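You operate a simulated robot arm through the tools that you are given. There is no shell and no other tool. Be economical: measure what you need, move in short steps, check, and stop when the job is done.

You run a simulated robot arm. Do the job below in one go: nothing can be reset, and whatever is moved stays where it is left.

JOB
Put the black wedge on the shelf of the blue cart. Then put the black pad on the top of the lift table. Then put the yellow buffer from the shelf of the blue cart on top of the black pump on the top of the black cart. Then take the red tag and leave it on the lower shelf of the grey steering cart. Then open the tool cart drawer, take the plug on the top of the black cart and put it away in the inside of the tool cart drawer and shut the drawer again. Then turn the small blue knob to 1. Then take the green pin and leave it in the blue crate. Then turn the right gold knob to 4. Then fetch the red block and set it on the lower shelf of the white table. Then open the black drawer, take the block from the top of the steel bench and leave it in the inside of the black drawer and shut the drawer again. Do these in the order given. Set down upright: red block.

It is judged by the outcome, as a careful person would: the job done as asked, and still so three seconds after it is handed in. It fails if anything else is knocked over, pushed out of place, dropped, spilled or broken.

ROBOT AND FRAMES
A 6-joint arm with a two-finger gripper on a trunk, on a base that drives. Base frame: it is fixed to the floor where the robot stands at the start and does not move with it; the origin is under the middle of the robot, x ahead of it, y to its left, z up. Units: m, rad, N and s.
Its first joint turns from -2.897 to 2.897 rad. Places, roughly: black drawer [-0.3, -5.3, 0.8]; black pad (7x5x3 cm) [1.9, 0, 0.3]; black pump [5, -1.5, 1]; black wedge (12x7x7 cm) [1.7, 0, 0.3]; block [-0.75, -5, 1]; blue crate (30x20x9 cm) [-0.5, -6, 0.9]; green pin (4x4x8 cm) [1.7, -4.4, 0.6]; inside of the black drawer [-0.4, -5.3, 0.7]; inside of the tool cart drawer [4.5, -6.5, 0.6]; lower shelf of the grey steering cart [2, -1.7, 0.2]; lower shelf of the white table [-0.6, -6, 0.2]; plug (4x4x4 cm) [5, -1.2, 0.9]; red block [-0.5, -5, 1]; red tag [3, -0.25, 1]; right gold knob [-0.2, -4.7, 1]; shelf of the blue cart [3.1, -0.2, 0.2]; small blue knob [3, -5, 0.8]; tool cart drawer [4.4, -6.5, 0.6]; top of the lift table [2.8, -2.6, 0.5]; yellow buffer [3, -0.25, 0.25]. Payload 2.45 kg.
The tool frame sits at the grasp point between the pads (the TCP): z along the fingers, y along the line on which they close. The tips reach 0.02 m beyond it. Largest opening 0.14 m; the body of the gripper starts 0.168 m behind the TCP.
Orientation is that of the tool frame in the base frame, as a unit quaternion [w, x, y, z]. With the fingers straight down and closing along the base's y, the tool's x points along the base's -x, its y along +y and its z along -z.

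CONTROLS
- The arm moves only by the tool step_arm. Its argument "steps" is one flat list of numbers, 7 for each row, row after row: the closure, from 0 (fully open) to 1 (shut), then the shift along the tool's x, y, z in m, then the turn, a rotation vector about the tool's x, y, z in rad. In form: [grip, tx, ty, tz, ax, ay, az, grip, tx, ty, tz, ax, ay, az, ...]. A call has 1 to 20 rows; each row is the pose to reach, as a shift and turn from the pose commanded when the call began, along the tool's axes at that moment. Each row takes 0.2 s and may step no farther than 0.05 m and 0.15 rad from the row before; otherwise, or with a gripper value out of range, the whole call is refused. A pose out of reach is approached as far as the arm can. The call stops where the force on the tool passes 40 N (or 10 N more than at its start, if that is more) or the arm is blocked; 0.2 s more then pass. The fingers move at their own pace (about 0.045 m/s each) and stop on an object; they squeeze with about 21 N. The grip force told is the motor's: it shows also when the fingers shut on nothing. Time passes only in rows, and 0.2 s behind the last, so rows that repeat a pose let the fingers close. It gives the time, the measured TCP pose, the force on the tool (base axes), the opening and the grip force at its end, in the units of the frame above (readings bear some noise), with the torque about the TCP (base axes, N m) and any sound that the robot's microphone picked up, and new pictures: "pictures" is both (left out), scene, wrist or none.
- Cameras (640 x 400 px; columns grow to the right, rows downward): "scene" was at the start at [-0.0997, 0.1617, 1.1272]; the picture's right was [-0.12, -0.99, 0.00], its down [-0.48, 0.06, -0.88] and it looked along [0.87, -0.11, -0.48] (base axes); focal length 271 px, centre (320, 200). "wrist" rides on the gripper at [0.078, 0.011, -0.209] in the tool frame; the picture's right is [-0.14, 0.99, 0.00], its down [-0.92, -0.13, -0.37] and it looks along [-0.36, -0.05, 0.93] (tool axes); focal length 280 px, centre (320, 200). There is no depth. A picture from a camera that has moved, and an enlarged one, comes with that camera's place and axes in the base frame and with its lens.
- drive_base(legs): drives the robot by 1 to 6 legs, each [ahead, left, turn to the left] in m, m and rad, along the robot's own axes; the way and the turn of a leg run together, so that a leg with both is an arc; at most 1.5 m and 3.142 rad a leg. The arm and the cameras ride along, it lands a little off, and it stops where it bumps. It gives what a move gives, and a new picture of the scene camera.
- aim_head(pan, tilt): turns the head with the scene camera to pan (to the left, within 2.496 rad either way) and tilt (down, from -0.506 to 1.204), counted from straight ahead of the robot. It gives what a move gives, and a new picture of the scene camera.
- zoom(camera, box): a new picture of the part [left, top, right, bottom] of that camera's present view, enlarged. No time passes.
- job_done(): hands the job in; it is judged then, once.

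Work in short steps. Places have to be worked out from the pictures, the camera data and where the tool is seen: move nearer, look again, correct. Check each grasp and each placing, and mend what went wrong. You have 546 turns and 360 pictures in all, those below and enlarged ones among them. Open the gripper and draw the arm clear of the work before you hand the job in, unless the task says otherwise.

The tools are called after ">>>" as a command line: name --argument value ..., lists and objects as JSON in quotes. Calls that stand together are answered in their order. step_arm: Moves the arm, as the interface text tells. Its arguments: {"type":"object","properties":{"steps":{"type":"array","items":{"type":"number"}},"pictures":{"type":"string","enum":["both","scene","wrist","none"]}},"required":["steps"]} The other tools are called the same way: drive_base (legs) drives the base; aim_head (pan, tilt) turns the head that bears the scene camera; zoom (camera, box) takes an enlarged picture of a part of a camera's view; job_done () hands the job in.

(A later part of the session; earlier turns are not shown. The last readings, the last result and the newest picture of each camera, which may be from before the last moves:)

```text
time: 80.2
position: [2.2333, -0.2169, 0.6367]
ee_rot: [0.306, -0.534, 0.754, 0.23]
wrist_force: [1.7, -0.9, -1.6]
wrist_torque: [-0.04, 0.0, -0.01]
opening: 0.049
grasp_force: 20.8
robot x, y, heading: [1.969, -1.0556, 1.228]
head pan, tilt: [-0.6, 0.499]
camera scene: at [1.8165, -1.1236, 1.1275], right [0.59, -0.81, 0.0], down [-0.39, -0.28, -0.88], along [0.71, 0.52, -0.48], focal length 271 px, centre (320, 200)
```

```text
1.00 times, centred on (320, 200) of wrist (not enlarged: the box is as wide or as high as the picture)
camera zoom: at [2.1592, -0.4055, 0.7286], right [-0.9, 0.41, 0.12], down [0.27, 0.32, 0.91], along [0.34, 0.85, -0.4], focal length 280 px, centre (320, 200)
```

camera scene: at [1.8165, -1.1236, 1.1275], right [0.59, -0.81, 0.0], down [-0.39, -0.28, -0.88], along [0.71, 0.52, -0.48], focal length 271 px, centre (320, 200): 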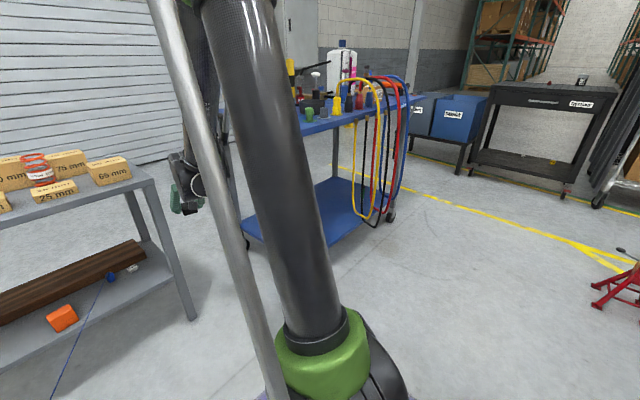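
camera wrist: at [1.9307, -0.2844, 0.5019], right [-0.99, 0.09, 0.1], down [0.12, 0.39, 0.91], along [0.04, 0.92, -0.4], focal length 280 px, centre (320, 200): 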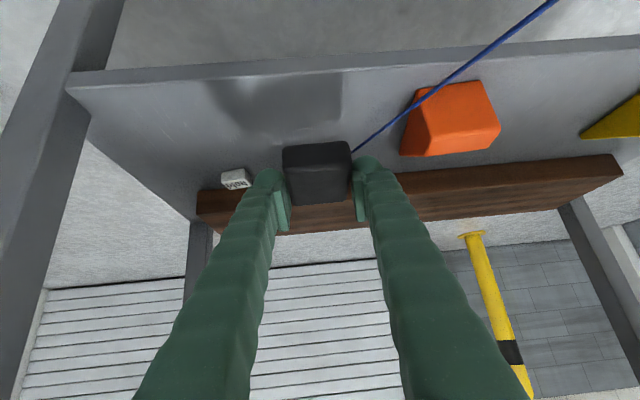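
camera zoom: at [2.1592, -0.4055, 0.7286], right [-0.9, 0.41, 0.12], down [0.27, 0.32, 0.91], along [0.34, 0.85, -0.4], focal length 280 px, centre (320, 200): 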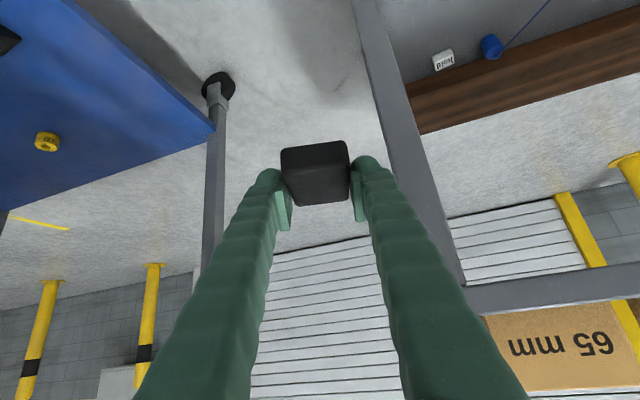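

Cart and contents look unmoved, pad still held. I back away west first, then turn east clear of the cart and drive down the aisle.

>>> drive_base --legs '[[-0.18, 0.44, 0], [0, 0, -1.228], [1.3, 0, 0]]'

>>> aim_head --pan -1.3 --tilt 0.4

```text
time: 92.2
position: [3.6792, -1.0152, 0.6367]
ee_rot: [0.383, -0.008, 0.924, 0.014]
wrist_force: [0.1, 0.0, -1.9]
wrist_torque: [-0.01, 0.02, 0.0]
opening: 0.0488
grasp_force: 21.1
robot x, y, heading: [2.8012, -1.0641, 0.015]
head pan, tilt: [-0.6, 0.499]
camera scene: at [2.6859, -0.9419, 1.1275], right [-0.55, -0.83, 0.0], down [-0.4, 0.26, -0.88], along [0.73, -0.49, -0.48], focal length 271 px, centre (320, 200)
```

scene: 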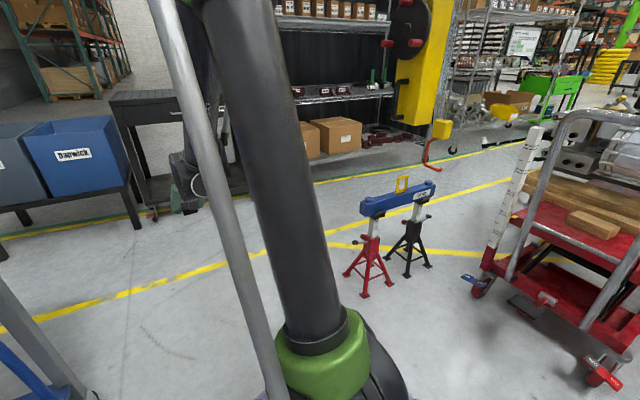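

```text
time: 93.3
position: [3.6797, -1.0149, 0.6371]
ee_rot: [0.383, -0.007, 0.924, 0.015]
wrist_force: [-0.6, -0.2, -0.9]
wrist_torque: [-0.02, 0.0, 0.0]
opening: 0.0489
grasp_force: 20.8
robot x, y, heading: [2.8057, -1.0625, 0.015]
head pan, tilt: [-1.3, 0.4]
camera scene: at [2.6362, -0.9805, 1.1366], right [-0.96, -0.28, 0.0], down [-0.11, 0.37, -0.92], along [0.26, -0.88, -0.39], focal length 271 px, centre (320, 200)
```

scene: 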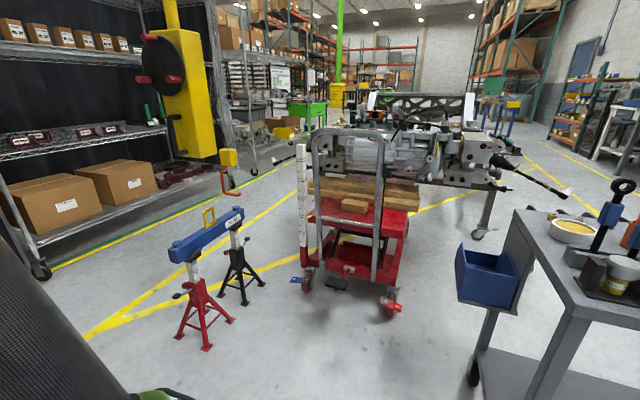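

>>> zoom --camera "scene" --box '[270, 110, 510, 310]'

```text
2.00 times, centred on (390, 210) of scene
camera zoom: at [2.6362, -0.9805, 1.1366], right [-0.96, -0.28, 0.0], down [-0.11, 0.37, -0.92], along [0.26, -0.88, -0.39], focal length 542 px, centre (180, 180)
```

zoom: 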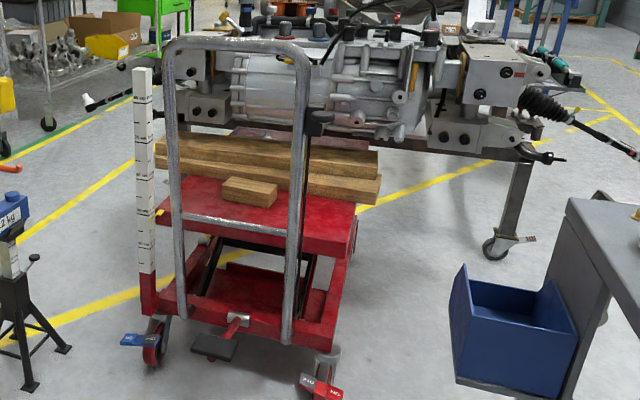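

The lift table (red top, z≈0.5, x 2.57–3.0, y −2.15…) has free space on its west side; its handle is on the north. I'll approach from the west. First I raise and retract the arm for safe carrying.

>>> step_arm --steps '[1, -0.004, 0, -0.045, 0, 0, 0, 1, -0.008, 0, -0.09, 0, 0, 0, 1, -0.012, 0, -0.135, 0, 0, 0, 1, -0.016, 0, -0.18, 0, 0, 0, 1, -0.02, 0, -0.225, 0, 0, 0, 1, -0.025, 0, -0.27, 0, 0, 0, 1, -0.03, 0, -0.315, 0, 0, 0, 1, -0.035, 0, -0.36, 0, 0, 0, 1, -0.04, 0, -0.405, 0, 0, 0, 1, -0.045, 0, -0.45, 0, 0, 0]' --pictures "wrist"

```text
time: 95.5
position: [3.3948, -1.028, 0.985]
ee_rot: [0.382, -0.008, 0.924, 0.015]
wrist_force: [0.4, 0.3, -0.1]
wrist_torque: [0.0, 0.02, 0.04]
opening: 0.0489
grasp_force: 21.5
robot x, y, heading: [2.7982, -1.0579, 0.018]
head pan, tilt: [-1.3, 0.4]
camera wrist: at [3.1908, -1.0249, 1.0775], right [0.07, 0.99, 0.12], down [0.39, -0.14, 0.91], along [0.92, -0.02, -0.4], focal length 280 px, centre (320, 200)
```

wrist: 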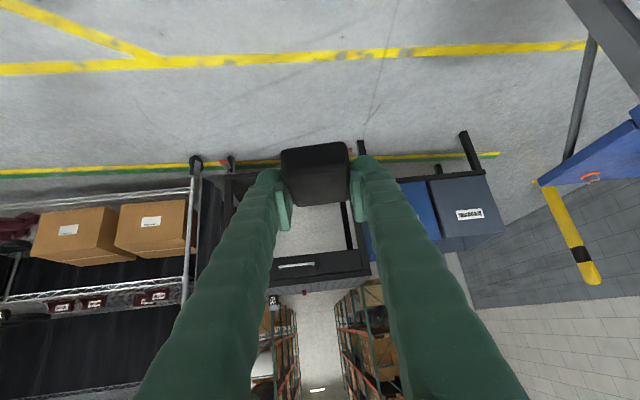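

Good carry pose. I drive back west, then south around the steering cart.

>>> drive_base --legs '[[-1.45, 0, 0], [-0.5, 0, 0], [0, -1.24, 0]]'

>>> aim_head --pan 0.1 --tilt 0.5

```text
time: 111.1
position: [1.4556, -2.2735, 0.9856]
ee_rot: [0.382, -0.008, 0.924, 0.015]
wrist_force: [-0.7, -0.1, -0.7]
wrist_torque: [0.02, -0.02, 0.0]
opening: 0.0489
grasp_force: 20.6
robot x, y, heading: [0.8644, -2.3111, 0.011]
head pan, tilt: [-1.3, 0.4]
camera scene: at [0.6982, -2.2247, 1.1366], right [-0.96, -0.28, 0.0], down [-0.11, 0.37, -0.92], along [0.26, -0.88, -0.39], focal length 271 px, centre (320, 200)
```

scene: 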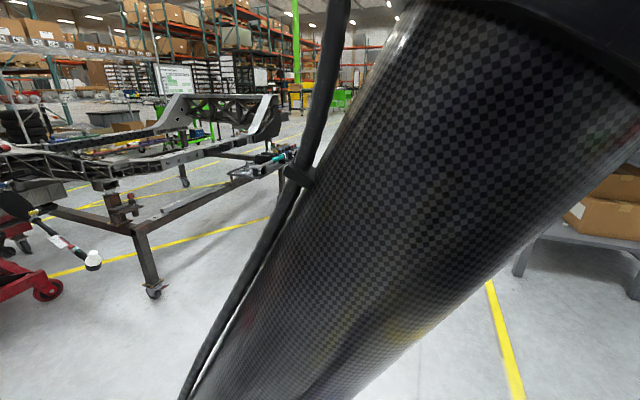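

```text
time: 112.6
position: [1.4571, -2.2731, 0.9863]
ee_rot: [0.383, -0.008, 0.924, 0.015]
wrist_force: [-0.5, -0.3, -0.7]
wrist_torque: [0.02, 0.01, 0.0]
opening: 0.0487
grasp_force: 20.7
robot x, y, heading: [0.866, -2.3077, 0.01]
head pan, tilt: [0.099, 0.499]
camera scene: at [0.7627, -2.1257, 1.1274], right [0.11, -0.99, 0.0], down [-0.48, -0.05, -0.88], along [0.87, 0.1, -0.48], focal length 271 px, centre (320, 200)
```

scene: 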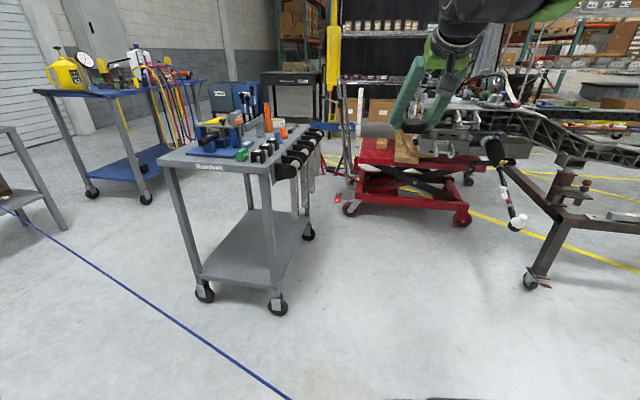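

>>> zoom --camera "scene" --box '[320, 90, 540, 260]'

>>> drive_base --legs '[[0.78, 0.0, 0]]'

>>> zoom --camera "wrist" --box '[0, 0, 640, 400]'

```text
2.35 times, centred on (430, 175) of scene
camera zoom: at [0.7627, -2.1257, 1.1274], right [0.11, -0.99, 0.0], down [-0.48, -0.05, -0.88], along [0.87, 0.1, -0.48], focal length 638 px, centre (61, 259)
```

zoom: 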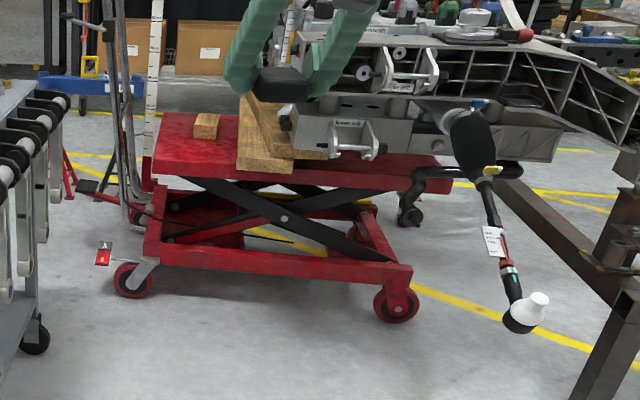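

```text
time: 116.9
position: [2.2471, -2.2462, 0.9849]
ee_rot: [0.383, -0.014, 0.924, 0.017]
wrist_force: [-0.6, 0.0, -1.0]
wrist_torque: [0.0, -0.01, -0.02]
opening: 0.049
grasp_force: 20.9
robot x, y, heading: [1.6541, -2.2886, 0.032]
head pan, tilt: [0.099, 0.499]
camera scene: at [1.5512, -2.1102, 1.1274], right [0.13, -0.99, 0.0], down [-0.47, -0.06, -0.88], along [0.87, 0.11, -0.48], focal length 271 px, centre (320, 200)
```

scene: 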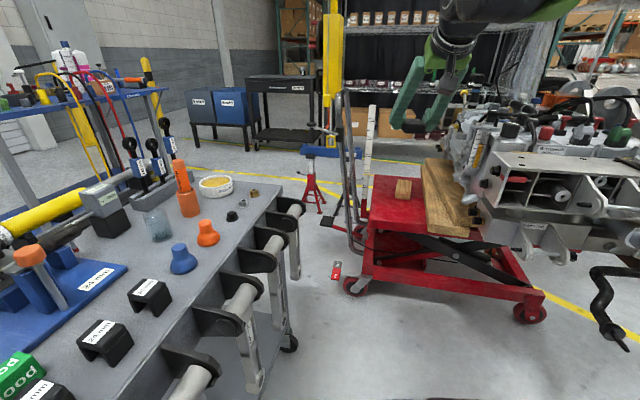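

```text
1.00 times, centred on (320, 200) of wrist (not enlarged: the box is as wide or as high as the picture)
camera zoom: at [2.0441, -2.246, 1.0772], right [0.06, 0.99, 0.12], down [0.4, -0.13, 0.91], along [0.92, 0.0, -0.4], focal length 280 px, centre (320, 200)
```

zoom: 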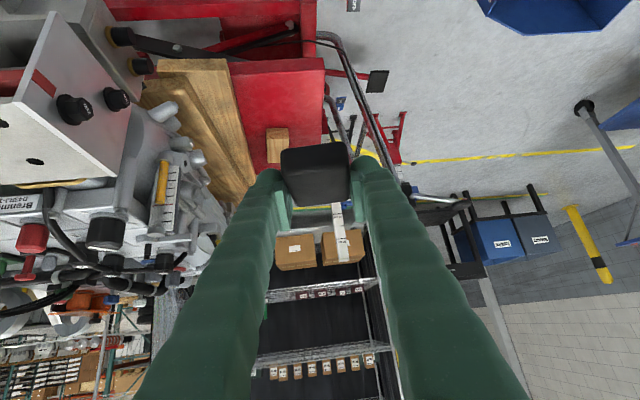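

Free area on the red top: x 2.52–2.75, y −2.2 to −2.41, z≈0.49. I move the pad to just above (2.62, −2.295).

>>> step_arm --steps '[1, 0, -0.012, 0.044, 0, 0, 0, 1, 0, -0.024, 0.088, 0, 0, 0, 1, 0, -0.036, 0.132, 0, 0, 0, 1, 0, -0.048, 0.176, 0, 0, 0, 1, 0, -0.06, 0.22, 0, 0, 0, 1, 0.001, -0.062, 0.264, 0, 0, 0, 1, 0.002, -0.062, 0.308, 0, 0, 0, 1, 0.003, -0.062, 0.352, 0, 0, 0, 1, 0.004, -0.062, 0.396, 0, 0, 0, 1, 0.005, -0.062, 0.44, 0, 0, 0, 1, 0.006, -0.062, 0.485, 0, 0, 0, 1, 0.008, -0.062, 0.53, 0, 0, 0]' --pictures "both"

```text
time: 119.5
position: [2.6183, -2.2879, 0.601]
ee_rot: [0.382, -0.016, 0.924, 0.018]
wrist_force: [0.2, 0.7, -1.8]
wrist_torque: [-0.02, -0.03, -0.01]
opening: 0.0491
grasp_force: 20.8
robot x, y, heading: [1.6562, -2.2863, 0.027]
head pan, tilt: [0.099, 0.499]
camera scene: at [1.5513, -2.1102, 1.1275], right [0.13, -0.99, 0.0], down [-0.47, -0.06, -0.88], along [0.87, 0.11, -0.48], focal length 271 px, centre (320, 200)
camera wrist: at [2.4141, -2.2874, 0.6922], right [0.06, 0.99, 0.12], down [0.4, -0.13, 0.91], along [0.92, 0.0, -0.4], focal length 280 px, centre (320, 200)
```

scene: 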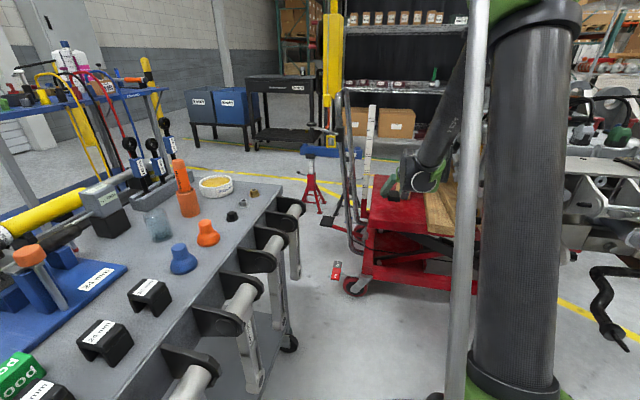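
wrist: 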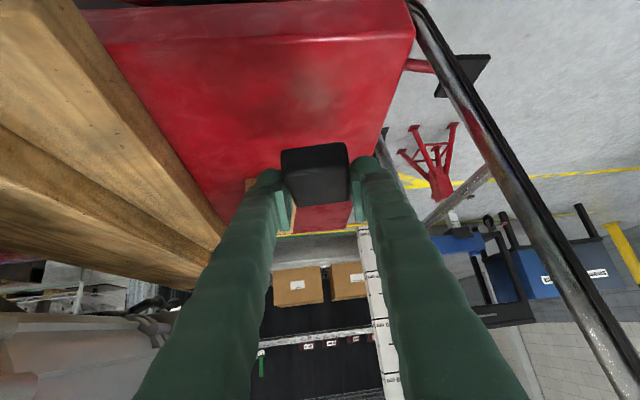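

Good position. I nudge back 1.5 cm from the small wood block and lower to contact.

>>> step_arm --steps '[1, 0.026, 0, 0.004, 0, 0, 0, 1, 0.044, 0, 0.023, 0, 0, 0, 1, 0.052, 0, 0.031, 0, 0, 0, 1, 0.056, 0, 0.035, 0, 0, 0, 1, 0.06, 0, 0.039, 0, 0, 0, 1, 0.064, 0, 0.043, 0, 0, 0, 1, 0.068, 0, 0.047, 0, 0, 0, 1, 0.072, 0, 0.051, 0, 0, 0, 1, 0.076, 0, 0.055, 0, 0, 0, 1, 0.08, 0, 0.059, 0, 0, 0, 1, 0.084, 0, 0.063, 0, 0, 0]' --pictures "wrist"

```text
time: 121.5
position: [2.6042, -2.2838, 0.5155]
ee_rot: [0.386, -0.015, 0.922, 0.018]
wrist_force: [-8.4, 0.1, 24.2]
wrist_torque: [-0.37, 0.28, -0.14]
opening: 0.0492
grasp_force: 21.0
robot x, y, heading: [1.6517, -2.2866, 0.029]
head pan, tilt: [0.099, 0.499]
stopped in row 10: the force on the tool passed its limit at 51 N (the readings are from after the stop); the commanded pose is now the measured one
camera wrist: at [2.4003, -2.2836, 0.6052], right [0.05, 0.99, 0.12], down [0.39, -0.13, 0.91], along [0.92, 0.0, -0.39], focal length 280 px, centre (320, 200)
```

wrist: 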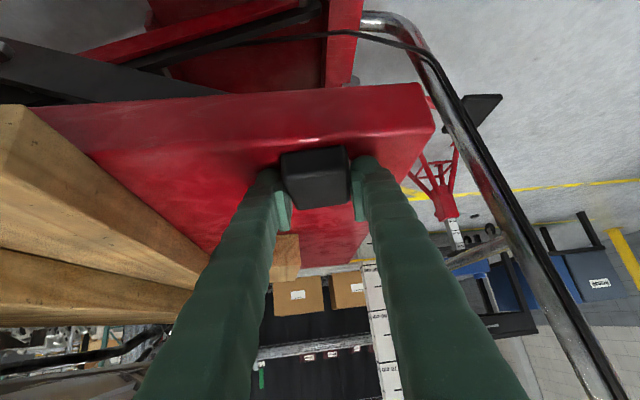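

The pad is down but only ~1.6 cm from the edge; I lift slightly, move 1.5 cm inward, and set down again.

>>> step_arm --steps '[1, -0.007, 0, -0.007, 0, 0, 0, 1, -0.017, 0, 0.003, 0, 0, 0, 1, -0.012, 0, 0.008, 0, 0, 0, 1, -0.009, 0, 0.011, 0, 0, 0, 1, -0.006, 0, 0.014, 0, 0, 0, 1, -0.003, 0, 0.017, 0, 0, 0]' --pictures "wrist"

```text
time: 122.5
position: [2.6196, -2.2838, 0.5142]
ee_rot: [0.387, -0.016, 0.922, 0.018]
wrist_force: [-9.4, 0.5, 26.4]
wrist_torque: [-0.44, 0.55, -0.23]
opening: 0.0492
grasp_force: 21.2
robot x, y, heading: [1.6541, -2.2874, 0.031]
head pan, tilt: [0.099, 0.499]
stopped in row 5: the force on the tool passed its limit at 48 N (the readings are from after the stop); the commanded pose is now the measured one
camera wrist: at [2.4151, -2.283, 0.6043], right [0.05, 0.99, 0.12], down [0.39, -0.13, 0.91], along [0.92, 0.0, -0.39], focal length 280 px, centre (320, 200)
```

wrist: 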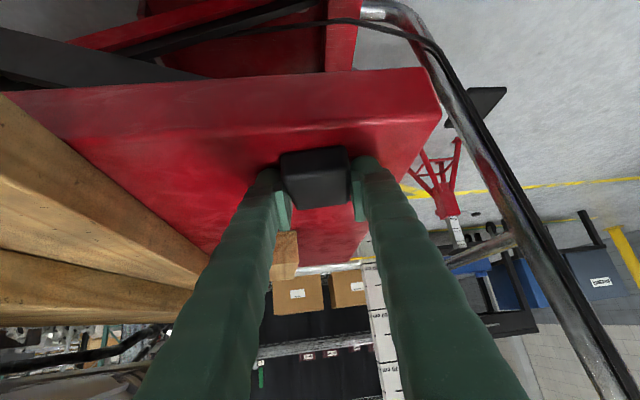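

Good. I release and retract back to the carry pose.

>>> step_arm --steps '[1, -0.0015, 0, -0.0015, 0, 0, 0, 0.5, -0.0015, 0, -0.0015, 0, 0, 0, 0.5, -0.0015, 0, -0.0015, 0, 0, 0, 0.5, -0.0015, 0, -0.0015, 0, 0, 0, 0.5, -0.003, 0, -0.02, 0, 0, 0, 0.5, -0.003, 0, -0.06, 0, 0, 0, 0.5, -0.003, 0, -0.105, 0, 0, 0, 0.5, -0.003, 0, -0.15, 0, 0, 0, 0.5, -0.003, 0, -0.195, 0, 0, 0, 0.5, -0.01, 0, -0.24, 0, 0, 0, 0.5, -0.02, 0, -0.285, 0, 0, 0, 0.5, -0.03, 0, -0.33, 0, 0, 0, 0.5, -0.04, 0, -0.375, 0, 0, 0, 0.5, -0.05, 0, -0.42, 0, 0, 0, 0.5, -0.06, 0, -0.465, 0, 0, 0, 0.5, -0.07, 0, -0.51, 0, 0, 0, 0.5, -0.08, 0, -0.555, 0, 0, 0]' --pictures "wrist"

```text
time: 126.2
position: [2.2813, -2.3087, 0.9595]
ee_rot: [0.387, -0.015, 0.922, 0.017]
wrist_force: [-0.5, 0.4, 1.6]
wrist_torque: [0.01, 0.06, -0.01]
opening: 0.0699
grasp_force: 0.0
robot x, y, heading: [1.6563, -2.2872, 0.029]
head pan, tilt: [0.099, 0.499]
camera wrist: at [2.0771, -2.3076, 1.0504], right [0.05, 0.99, 0.12], down [0.39, -0.13, 0.91], along [0.92, 0.0, -0.39], focal length 280 px, centre (320, 200)
```

wrist: 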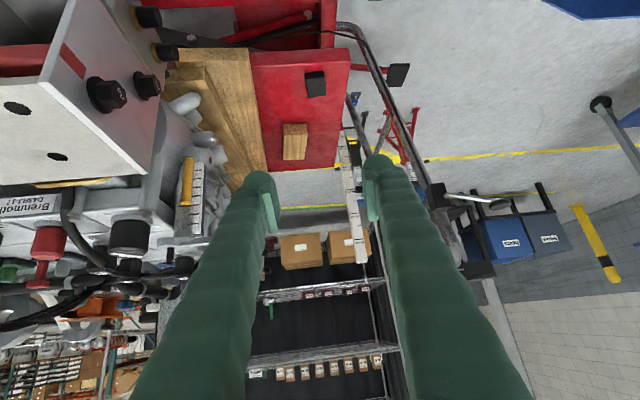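

Pad is on the lift table. Next the yellow buffer at ≈(2.96, −0.143) on the blue cart's shelf; hoses block the south, so I go around to approach from the north.

>>> drive_base --legs '[[-0.95, 0, 0], [0, 1.45, 0], [0, 1.45, 0], [0, 0.45, 0]]'

>>> aim_head --pan 0.15 --tilt 0.4

```text
time: 147.1
position: [1.3429, 0.9872, 0.9598]
ee_rot: [0.387, 0.008, 0.922, 0.008]
wrist_force: [0.0, 0.1, -0.1]
wrist_torque: [-0.01, -0.04, 0.01]
opening: 0.0702
grasp_force: 0.0
robot x, y, heading: [0.7169, 1.039, -0.016]
head pan, tilt: [0.099, 0.499]
camera scene: at [0.6242, 1.2239, 1.1274], right [0.08, -1.0, 0.0], down [-0.48, -0.04, -0.88], along [0.88, 0.07, -0.48], focal length 271 px, centre (320, 200)
```

scene: 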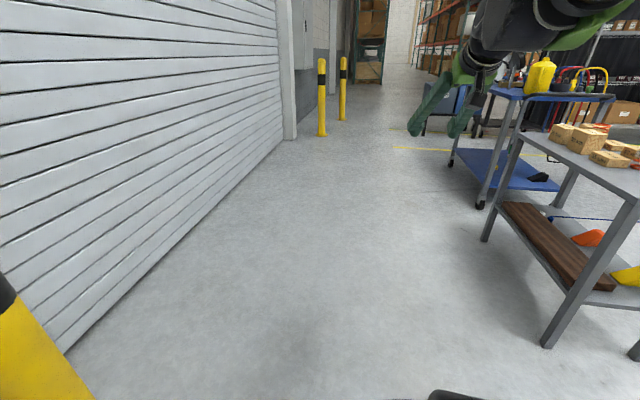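

```text
time: 147.7
position: [1.3434, 0.9877, 0.9603]
ee_rot: [0.387, 0.009, 0.922, 0.007]
wrist_force: [-0.4, 0.2, 0.0]
wrist_torque: [0.0, -0.02, -0.01]
opening: 0.07
grasp_force: 0.0
robot x, y, heading: [0.7225, 1.0402, -0.021]
head pan, tilt: [0.15, 0.4]
camera scene: at [0.6253, 1.2287, 1.1365], right [0.13, -0.99, 0.0], down [-0.39, -0.05, -0.92], along [0.91, 0.12, -0.39], focal length 271 px, centre (320, 200)
```

scene: 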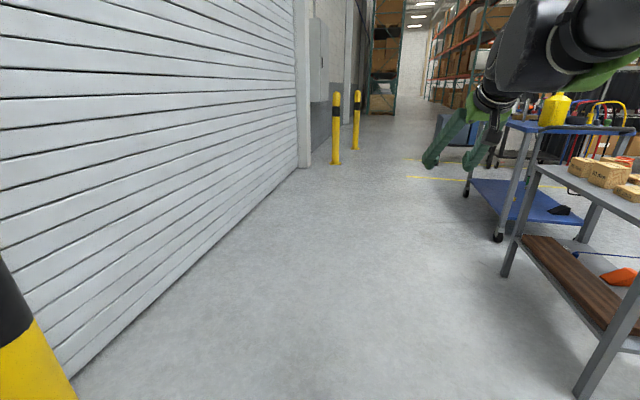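

Corridor is clear; I drive on and turn to face the cart from the north.

>>> drive_base --legs '[[1.12, 0.05, 0], [1.12, 0.05, 0], [0, 0, -1.55]]'

>>> aim_head --pan 0.1 --tilt 0.6

>>> zoom --camera "wrist" --box '[0, 0, 640, 400]'

```text
time: 162.6
position: [2.9491, 0.5055, 0.9599]
ee_rot: [0.287, 0.64, 0.664, -0.26]
wrist_force: [1.0, -0.7, 0.6]
wrist_torque: [-0.01, 0.02, 0.05]
opening: 0.0703
grasp_force: 0.0
robot x, y, heading: [2.9688, 1.1281, -1.542]
head pan, tilt: [0.15, 0.4]
camera scene: at [3.1541, 1.2323, 1.1366], right [-0.98, -0.18, 0.0], down [-0.07, 0.38, -0.92], along [0.17, -0.91, -0.39], focal length 271 px, centre (320, 200)
```

scene: 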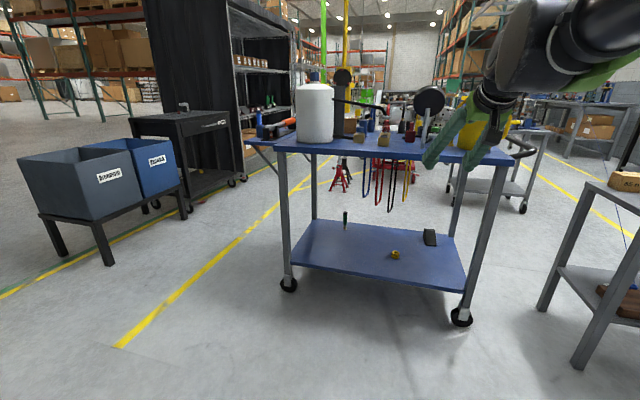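

```text
time: 163.4
position: [2.9501, 0.5055, 0.9608]
ee_rot: [0.286, 0.641, 0.663, -0.262]
wrist_force: [-0.5, -0.3, 0.8]
wrist_torque: [0.02, -0.02, 0.0]
opening: 0.0702
grasp_force: 0.1
robot x, y, heading: [2.9695, 1.1289, -1.54]
head pan, tilt: [0.099, 0.6]
camera scene: at [3.1489, 1.2358, 1.1184], right [-0.99, -0.13, 0.0], down [-0.07, 0.56, -0.83], along [0.11, -0.82, -0.56], focal length 271 px, centre (320, 200)
```

scene: 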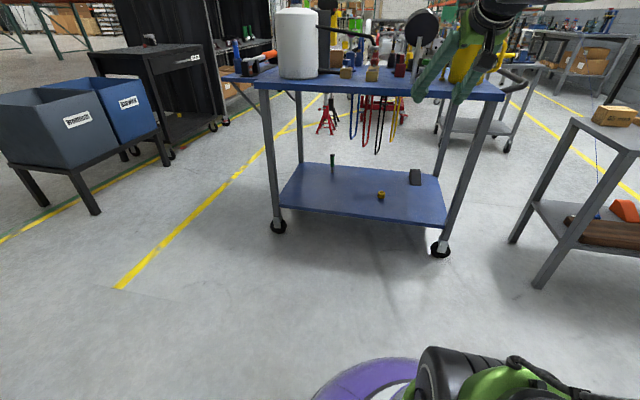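

```text
1.00 times, centred on (320, 200) of wrist (not enlarged: the box is as wide or as high as the picture)
camera zoom: at [2.9505, 0.7094, 1.0501], right [0.99, -0.05, 0.12], down [-0.13, -0.39, 0.91], along [0.0, -0.92, -0.39], focal length 280 px, centre (320, 200)
```

zoom: 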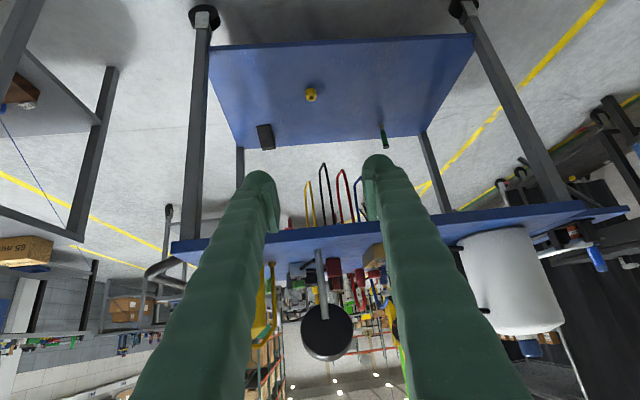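

Clear access from the north. Buffer at ≈(2.968, −0.146). I advance most of the way along the 45° line.

>>> step_arm --steps '[0.3, 0.01, -0.003, 0.045, 0, 0, 0, 0.3, 0.02, -0.006, 0.09, 0, 0, 0, 0.3, 0.03, -0.009, 0.135, 0, 0, 0, 0.3, 0.041, -0.012, 0.18, 0, 0, 0, 0.3, 0.041, -0.015, 0.225, 0, 0, 0, 0.3, 0.041, -0.018, 0.27, 0, 0, 0, 0.3, 0.041, -0.021, 0.315, 0, 0, 0, 0.3, 0.041, -0.021, 0.36, 0, 0, 0, 0.3, 0.041, -0.021, 0.405, 0, 0, 0, 0.3, 0.041, -0.021, 0.45, 0, 0, 0, 0.3, 0.041, -0.021, 0.495, 0, 0, 0, 0.3, 0.041, -0.021, 0.54, 0, 0, 0, 0.3, 0.041, -0.021, 0.585, 0, 0, 0, 0.3, 0.041, -0.021, 0.63, 0, 0, 0, 0.3, 0.041, -0.021, 0.675, 0, 0, 0, 0.3, 0.041, -0.021, 0.72, 0, 0, 0, 0.3, 0.041, -0.021, 0.765, 0, 0, 0, 0.3, 0.041, -0.021, 0.8, 0, 0, 0]' --pictures "both"

```text
time: 167.2
position: [2.9641, -0.0371, 0.3708]
ee_rot: [0.285, 0.641, 0.663, -0.26]
wrist_force: [0.4, 0.5, 0.1]
wrist_torque: [-0.02, -0.01, -0.03]
opening: 0.0981
grasp_force: 0.1
robot x, y, heading: [2.9666, 1.1315, -1.538]
head pan, tilt: [0.099, 0.6]
camera scene: at [3.1489, 1.2355, 1.1184], right [-0.99, -0.13, 0.0], down [-0.07, 0.56, -0.82], along [0.11, -0.82, -0.57], focal length 271 px, centre (320, 200)
camera wrist: at [2.9645, 0.166, 0.4602], right [0.99, -0.05, 0.12], down [-0.13, -0.39, 0.91], along [0.0, -0.92, -0.39], focal length 280 px, centre (320, 200)
```

scene: 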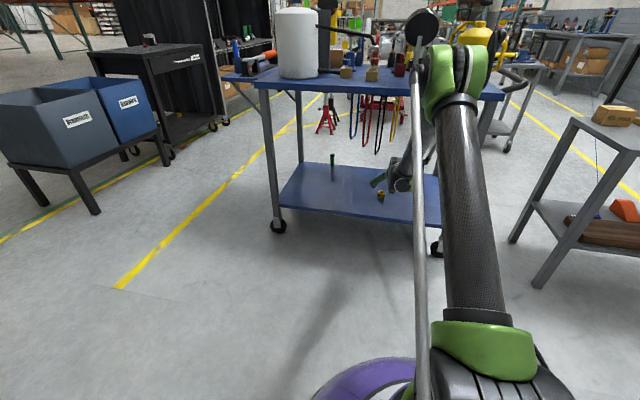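
wrist: 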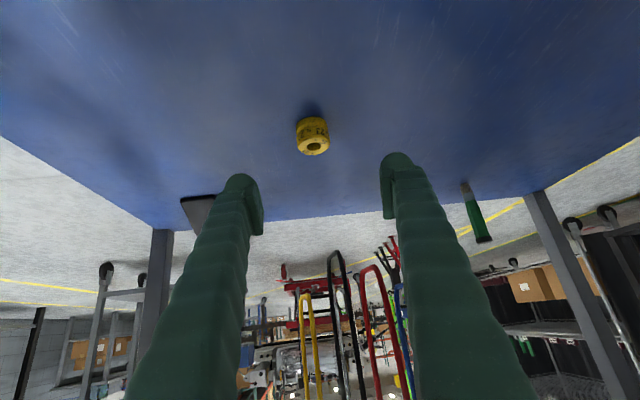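

Buffer is centered ahead. I do the last approach to z≈0.25 and close.

>>> step_arm --steps '[0.4, 0.005, -0.003, 0.04, 0, 0, 0, 0.4, 0.01, -0.005, 0.08, 0, 0, 0, 0.4, 0.01, -0.005, 0.12, 0, 0, 0, 0.4, 0.01, -0.005, 0.145, 0, 0, 0, 0.4, 0.01, -0.005, 0.158, 0, 0, 0]' --pictures "wrist"

```text
time: 168.4
position: [2.9648, -0.1438, 0.2522]
ee_rot: [0.286, 0.641, 0.663, -0.261]
wrist_force: [-0.5, 0.6, 0.6]
wrist_torque: [-0.03, 0.0, -0.01]
opening: 0.084
grasp_force: 0.1
robot x, y, heading: [2.9684, 1.13, -1.542]
head pan, tilt: [0.099, 0.6]
camera wrist: at [2.9664, 0.0609, 0.3418], right [0.99, -0.05, 0.12], down [-0.13, -0.39, 0.91], along [0.0, -0.92, -0.39], focal length 280 px, centre (320, 200)
```

wrist: 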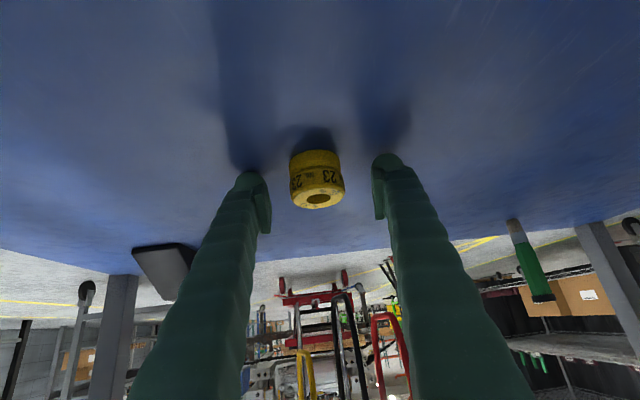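

>>> step_arm --steps '[1, 0, 0, 0, 0, 0, 0, 1, 0, 0, 0, 0, 0, 0, 1, 0, 0, 0, 0, 0, 0, 1, 0, 0, 0, 0, 0, 0, 1, -0.015, 0, -0.015, 0, 0, 0]' --pictures "wrist"

```text
time: 169.6
position: [2.9658, -0.142, 0.2727]
ee_rot: [0.286, 0.64, 0.663, -0.261]
wrist_force: [0.2, -0.6, -0.5]
wrist_torque: [0.03, -0.03, 0.01]
opening: 0.0422
grasp_force: 21.3
robot x, y, heading: [2.9697, 1.1312, -1.543]
head pan, tilt: [0.099, 0.6]
camera wrist: at [2.9665, 0.0612, 0.3629], right [0.99, -0.05, 0.12], down [-0.13, -0.39, 0.91], along [0.0, -0.92, -0.39], focal length 280 px, centre (320, 200)
```

wrist: 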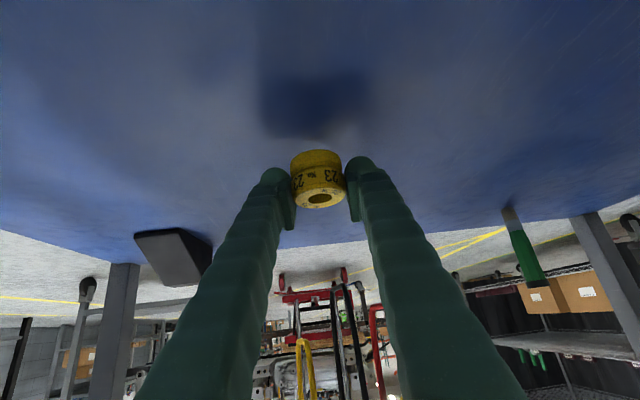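

Buffer gripped and lifted. I withdraw along the axis to the carry pose.

>>> step_arm --steps '[1, 0, 0, -0.045, 0, 0, 0, 1, 0, 0, -0.09, 0, 0, 0, 1, 0, 0, -0.135, 0, 0, 0, 1, 0, 0, -0.18, 0, 0, 0, 1, 0, 0, -0.225, 0, 0, 0, 1, 0, 0, -0.27, 0, 0, 0, 1, 0, 0, -0.315, 0, 0, 0, 1, 0, 0, -0.36, 0, 0, 0, 1, 0, 0, -0.405, 0, 0, 0, 1, 0, 0, -0.45, 0, 0, 0, 1, 0, 0, -0.495, 0, 0, 0, 1, 0, 0, -0.54, 0, 0, 0, 1, 0, 0, -0.585, 0, 0, 0, 1, 0, 0, -0.63, 0, 0, 0, 1, 0, 0, -0.675, 0, 0, 0, 1, -0.005, 0, -0.72, 0, 0, 0, 1, -0.01, 0, -0.765, 0, 0, 0, 1, -0.015, 0, -0.81, 0, 0, 0, 1, -0.025, 0, -0.855, 0, 0, 0, 1, -0.035, 0, -0.9, 0, 0, 0]' --pictures "none"

>>> aim_head --pan 0.9 --tilt 0.3

```text
time: 173.8
position: [2.9251, 0.4751, 0.9276]
ee_rot: [0.286, 0.641, 0.663, -0.26]
wrist_force: [-0.5, -0.5, 0.0]
wrist_torque: [0.05, 0.0, -0.01]
opening: 0.0417
grasp_force: 21.0
robot x, y, heading: [2.9705, 1.1317, -1.538]
head pan, tilt: [0.099, 0.6]
```

```text
time: 174.9
position: [2.9257, 0.4743, 0.9276]
ee_rot: [0.286, 0.64, 0.664, -0.261]
wrist_force: [0.0, -0.2, 0.0]
wrist_torque: [0.02, 0.01, 0.01]
opening: 0.0415
grasp_force: 21.4
robot x, y, heading: [2.9683, 1.1293, -1.536]
head pan, tilt: [0.901, 0.3]
camera scene: at [3.2123, 1.2677, 1.1458], right [-0.6, -0.8, 0.0], down [-0.24, 0.18, -0.96], along [0.77, -0.57, -0.3], focal length 271 px, centre (320, 200)
```

scene: 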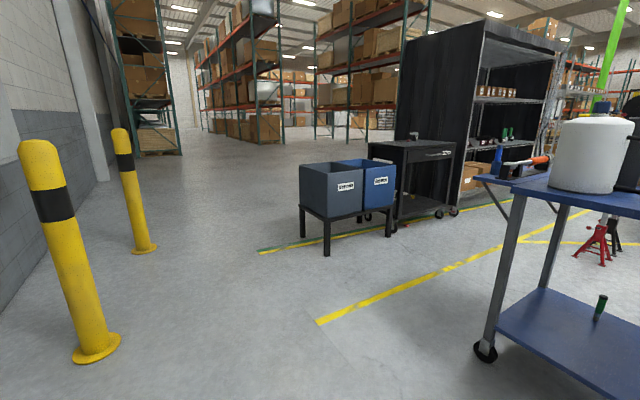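

Lane between the blue cart (x≤3.8) and the bins/black cart (x≥4.8) is free. I sidestep east and drive south facing south, then look at the black cart.

>>> drive_base --legs '[[0, 1.17, 0], [1.3, 0, 0], [1.2, 0, 0]]'

>>> aim_head --pan 1.5 --tilt 0.3

```text
time: 192.6
position: [4.1468, -1.9823, 0.9285]
ee_rot: [0.285, 0.644, 0.66, -0.262]
wrist_force: [-0.1, -1.5, -0.2]
wrist_torque: [0.04, 0.02, 0.01]
opening: 0.0411
grasp_force: 20.7
robot x, y, heading: [4.1951, -1.3287, -1.548]
head pan, tilt: [0.901, 0.3]
camera scene: at [4.4397, -1.1916, 1.1458], right [-0.6, -0.8, 0.0], down [-0.24, 0.18, -0.96], along [0.76, -0.58, -0.3], focal length 271 px, centre (320, 200)
```

scene: 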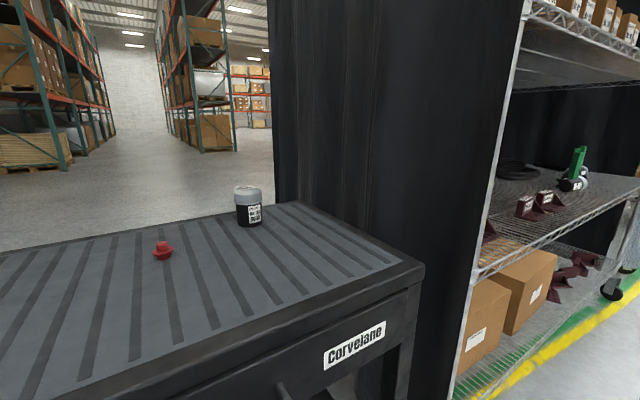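

```text
time: 193.6
position: [4.1465, -1.9814, 0.9285]
ee_rot: [0.285, 0.643, 0.661, -0.262]
wrist_force: [-0.2, -0.5, -1.3]
wrist_torque: [-0.03, 0.02, -0.02]
opening: 0.0405
grasp_force: 20.6
robot x, y, heading: [4.1951, -1.329, -1.544]
head pan, tilt: [1.499, 0.3]
camera scene: at [4.4584, -1.1399, 1.1458], right [-0.05, -1.0, 0.0], down [-0.3, 0.01, -0.96], along [0.95, -0.05, -0.3], focal length 271 px, centre (320, 200)
```

scene: 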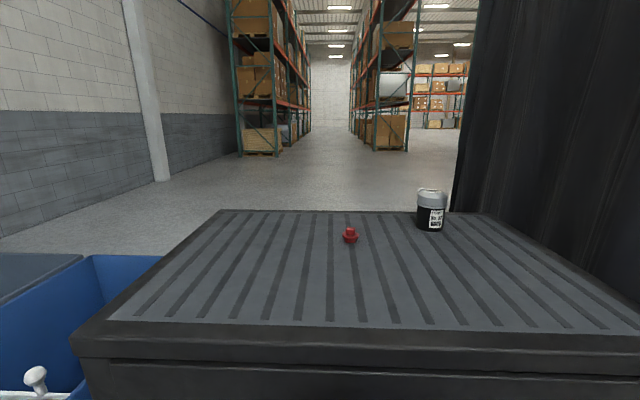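

The black canister-like pump is at ≈(5.04, −1.44), top near z 0.98; the red plug at (4.97, −1.23). I enlarge to see the pump's top.

>>> zoom --camera "scene" --box '[310, 170, 470, 270]'

```text
4.00 times, centred on (390, 220) of scene
camera zoom: at [4.4584, -1.1399, 1.1458], right [-0.05, -1.0, 0.0], down [-0.3, 0.01, -0.96], along [0.95, -0.05, -0.3], focal length 1084 px, centre (40, 120)
```

zoom: 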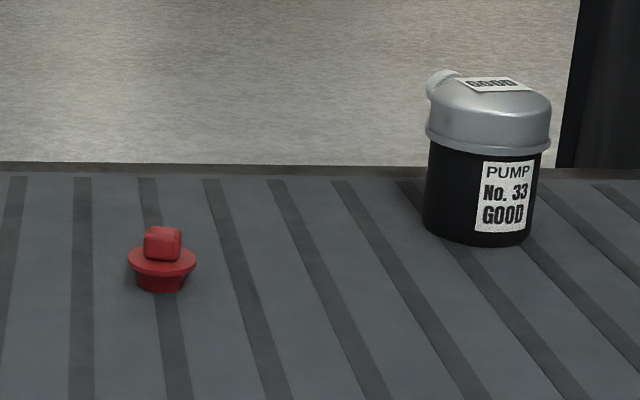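

I raise the arm 20 cm, then turn east to face the black cart.

>>> step_arm --steps '[1, -0.03, 0, -0.03, 0, 0, 0, 1, -0.06, 0, -0.06, 0, 0, 0, 1, -0.09, 0, -0.09, 0, 0, 0, 1, -0.12, 0, -0.12, 0, 0, 0, 1, -0.15, 0, -0.15, 0, 0, 0]' --pictures "none"

>>> drive_base --legs '[[0, 0, 1.544], [0, -0.05, 0]]'

>>> aim_head --pan 0.1 --tilt 0.3

>>> zoom --camera "wrist" --box '[0, 0, 640, 400]'

```text
time: 194.8
position: [4.1437, -1.9793, 1.1395]
ee_rot: [0.285, 0.643, 0.661, -0.262]
wrist_force: [-0.5, -0.7, -0.3]
wrist_torque: [0.01, 0.0, 0.02]
opening: 0.0404
grasp_force: 21.2
robot x, y, heading: [4.1946, -1.3257, -1.547]
head pan, tilt: [1.499, 0.3]
```

```text
time: 197.3
position: [4.6343, -1.8125, 1.1398]
ee_rot: [0.364, 0.323, 0.863, -0.133]
wrist_force: [-8.5, -8.0, 3.3]
wrist_torque: [0.17, -0.05, 0.28]
opening: 0.0401
grasp_force: 21.2
robot x, y, heading: [4.1965, -1.3286, -0.718]
head pan, tilt: [1.499, 0.3]
stopped in leg 1: the force on the tool passed its limit at 144 N (the readings are from after the stop); the commanded pose is now the measured one
camera scene: at [4.2318, -1.0077, 1.1459], right [0.71, -0.71, 0.0], down [-0.21, -0.21, -0.96], along [0.68, 0.67, -0.3], focal length 271 px, centre (320, 200)
```

scene: 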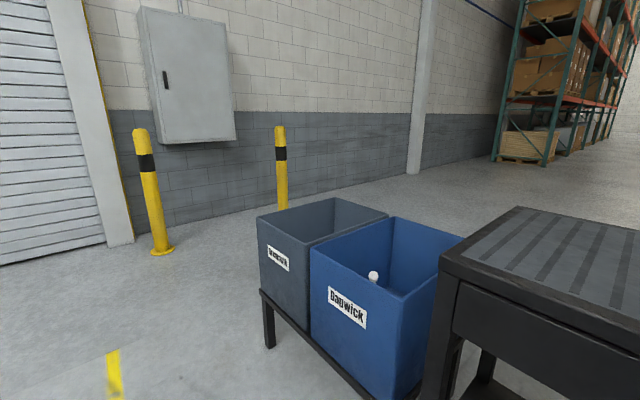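

```text
time: 198.9
position: [4.6347, -1.8131, 1.1393]
ee_rot: [0.364, 0.322, 0.864, -0.133]
wrist_force: [-15.0, -15.6, -1.1]
wrist_torque: [0.01, -0.01, 0.53]
opening: 0.0398
grasp_force: 21.3
robot x, y, heading: [4.1931, -1.3286, -0.715]
head pan, tilt: [0.099, 0.3]
camera scene: at [4.2415, -1.1278, 1.146], right [-0.58, -0.82, 0.0], down [-0.24, 0.17, -0.96], along [0.78, -0.55, -0.3], focal length 271 px, centre (320, 200)
```

scene: 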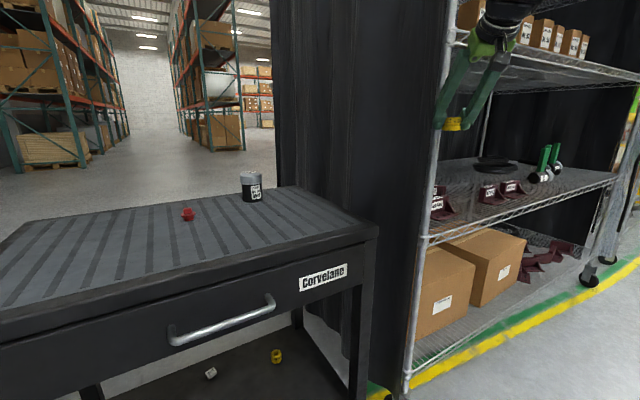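

```text
1.00 times, centred on (320, 200) of wrist (not enlarged: the box is as wide or as high as the picture)
camera zoom: at [4.4877, -1.6718, 1.229], right [0.72, 0.69, 0.1], down [0.2, -0.35, 0.91], along [0.66, -0.64, -0.39], focal length 280 px, centre (320, 200)
```

zoom: 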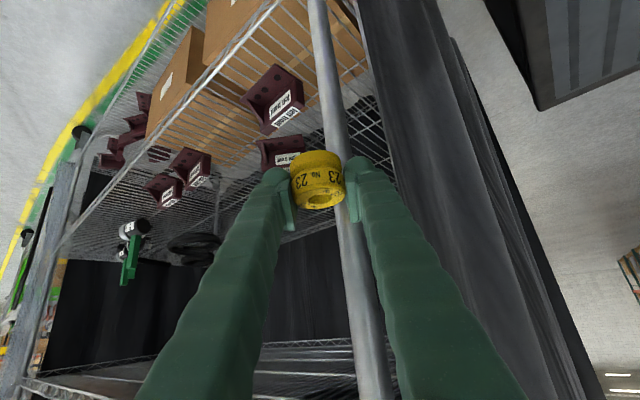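

The gripper touched the storage rack's post (fixed rack; buffer still held). I back straight off, then turn to face the black cart.

>>> drive_base --legs '[[-0.35, 0, 0], [0, 0, 0.715], [0.1, -0.25, 0]]'

>>> zoom --camera "wrist" --box '[0, 0, 640, 400]'

```text
time: 199.6
position: [4.6315, -1.8096, 1.1394]
ee_rot: [0.364, 0.324, 0.863, -0.135]
wrist_force: [-2.9, -2.2, 1.8]
wrist_torque: [0.13, -0.06, 0.07]
opening: 0.0401
grasp_force: 20.9
robot x, y, heading: [4.1882, -1.3282, -0.72]
head pan, tilt: [0.099, 0.3]
stopped in leg 1: the force on the tool passed its limit at 45 N (the readings are from after the stop); the commanded pose is now the measured one
camera scene: at [4.2372, -1.1232, 1.1459], right [-0.58, -0.82, 0.0], down [-0.24, 0.17, -0.96], along [0.78, -0.55, -0.3], focal length 271 px, centre (320, 200)
```

scene: 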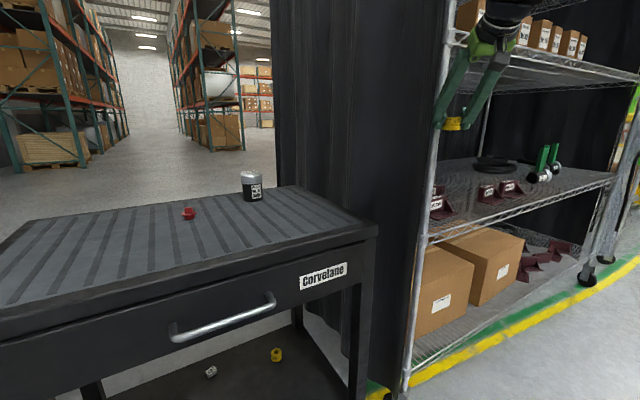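

```text
1.00 times, centred on (320, 200) of wrist (not enlarged: the box is as wide or as high as the picture)
camera zoom: at [4.4834, -1.6683, 1.2292], right [0.72, 0.68, 0.1], down [0.2, -0.35, 0.92], along [0.66, -0.64, -0.39], focal length 280 px, centre (320, 200)
```

zoom: 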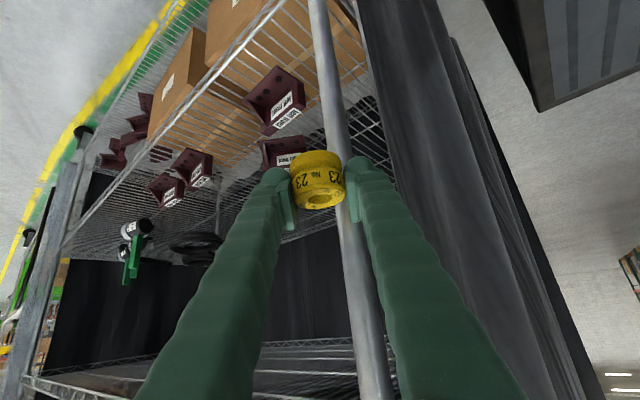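

I reverse the turn first to free the gripper.

>>> drive_base --legs '[[0, 0, -0.12]]'

```text
time: 200.6
position: [4.5681, -1.8593, 1.14]
ee_rot: [0.355, 0.374, 0.843, -0.155]
wrist_force: [0.5, -0.1, -0.6]
wrist_torque: [-0.02, -0.01, 0.03]
opening: 0.04
grasp_force: 21.1
robot x, y, heading: [4.1899, -1.3229, -0.836]
head pan, tilt: [0.099, 0.3]
camera scene: at [4.2616, -1.1304, 1.1458], right [-0.67, -0.74, 0.0], down [-0.22, 0.2, -0.96], along [0.71, -0.64, -0.3], focal length 271 px, centre (320, 200)
```

scene: 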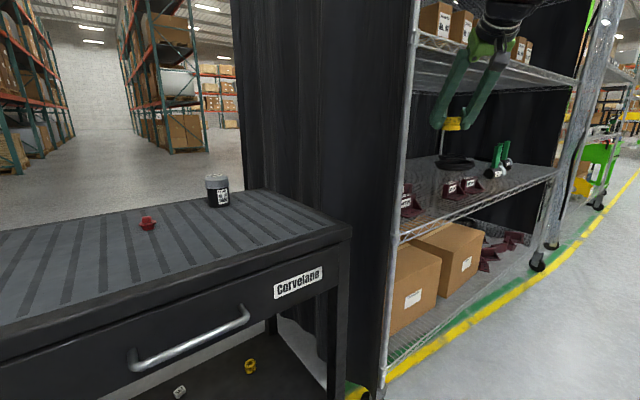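

Free now. I back off, then turn.

>>> drive_base --legs '[[-0.35, 0, 0], [0, 0, 0.836], [0.1, -0.22, 0]]'

>>> zoom --camera "wrist" --box '[0, 0, 640, 400]'

```text
time: 206.4
position: [4.713, -1.3722, 1.1405]
ee_rot: [0.388, 0.004, 0.922, 0.001]
wrist_force: [-0.3, 0.2, 0.0]
wrist_torque: [0.01, 0.03, 0.02]
opening: 0.0394
grasp_force: 20.9
robot x, y, heading: [4.0608, -1.2892, -0.012]
head pan, tilt: [0.099, 0.3]
camera scene: at [3.9658, -1.1072, 1.1458], right [0.09, -1.0, 0.0], down [-0.29, -0.03, -0.96], along [0.95, 0.09, -0.3], focal length 271 px, centre (320, 200)
```

scene: 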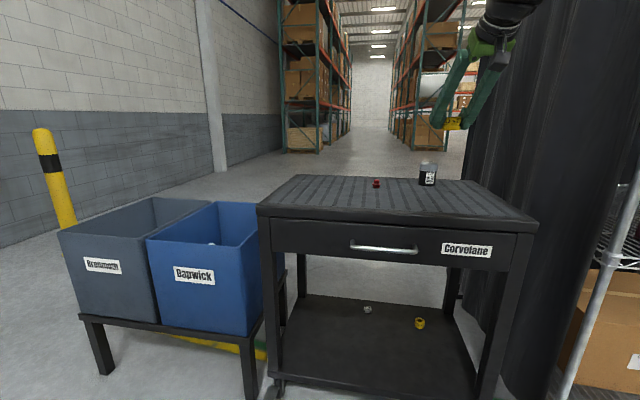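

```text
1.00 times, centred on (320, 200) of wrist (not enlarged: the box is as wide or as high as the picture)
camera zoom: at [4.5087, -1.3612, 1.2291], right [0.1, 0.99, 0.1], down [0.38, -0.13, 0.92], along [0.92, -0.06, -0.39], focal length 280 px, centre (320, 200)
```

zoom: 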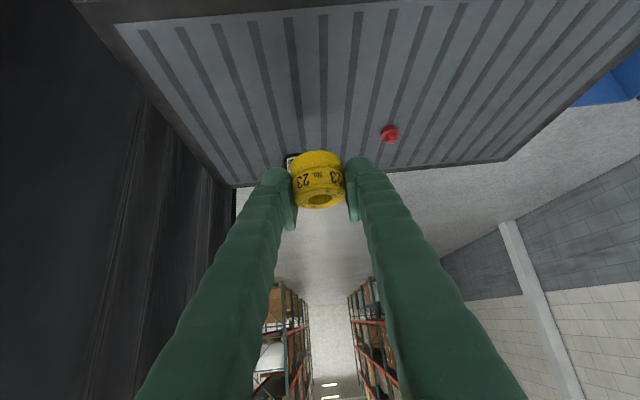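

Pump triangulates to (5.05, −1.44), base z 0.885, top ≈0.975. I move closer to view its top and spout.

>>> step_arm --steps '[1, -0.025, -0.02, 0.025, 0, 0, 0, 1, -0.055, -0.04, 0.055, 0, 0, 0, 1, -0.085, -0.055, 0.085, 0, 0, 0, 1, -0.11, -0.066, 0.11, 0, 0, 0]' --pictures "wrist"

>>> zoom --camera "scene" --box '[360, 130, 480, 210]'

```text
time: 207.4
position: [4.8669, -1.44, 1.1405]
ee_rot: [0.389, 0.004, 0.921, 0.0]
wrist_force: [-0.7, 0.1, 0.0]
wrist_torque: [-0.02, -0.05, -0.03]
opening: 0.0396
grasp_force: 20.6
robot x, y, heading: [4.0644, -1.2888, -0.007]
head pan, tilt: [0.099, 0.3]
camera wrist: at [4.6633, -1.4273, 1.2307], right [0.1, 0.99, 0.1], down [0.38, -0.13, 0.92], along [0.92, -0.06, -0.39], focal length 280 px, centre (320, 200)
```

wrist: 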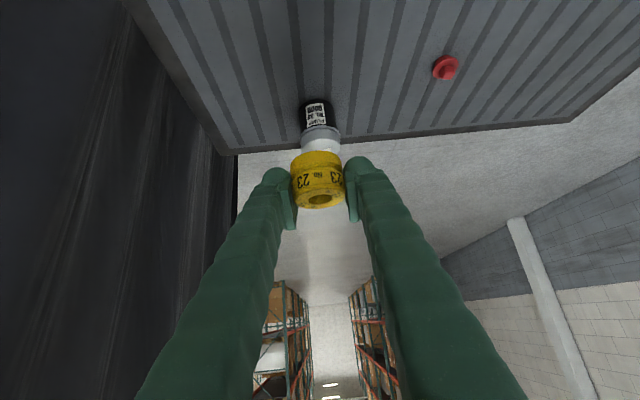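

```text
5.00 times, centred on (420, 170) of scene
camera zoom: at [3.9655, -1.1071, 1.1458], right [0.09, -1.0, 0.0], down [-0.29, -0.03, -0.96], along [0.95, 0.09, -0.3], focal length 1355 px, centre (-180, 350)
```

zoom: 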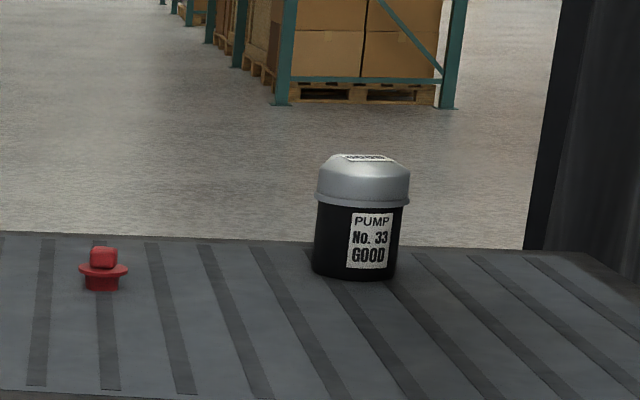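

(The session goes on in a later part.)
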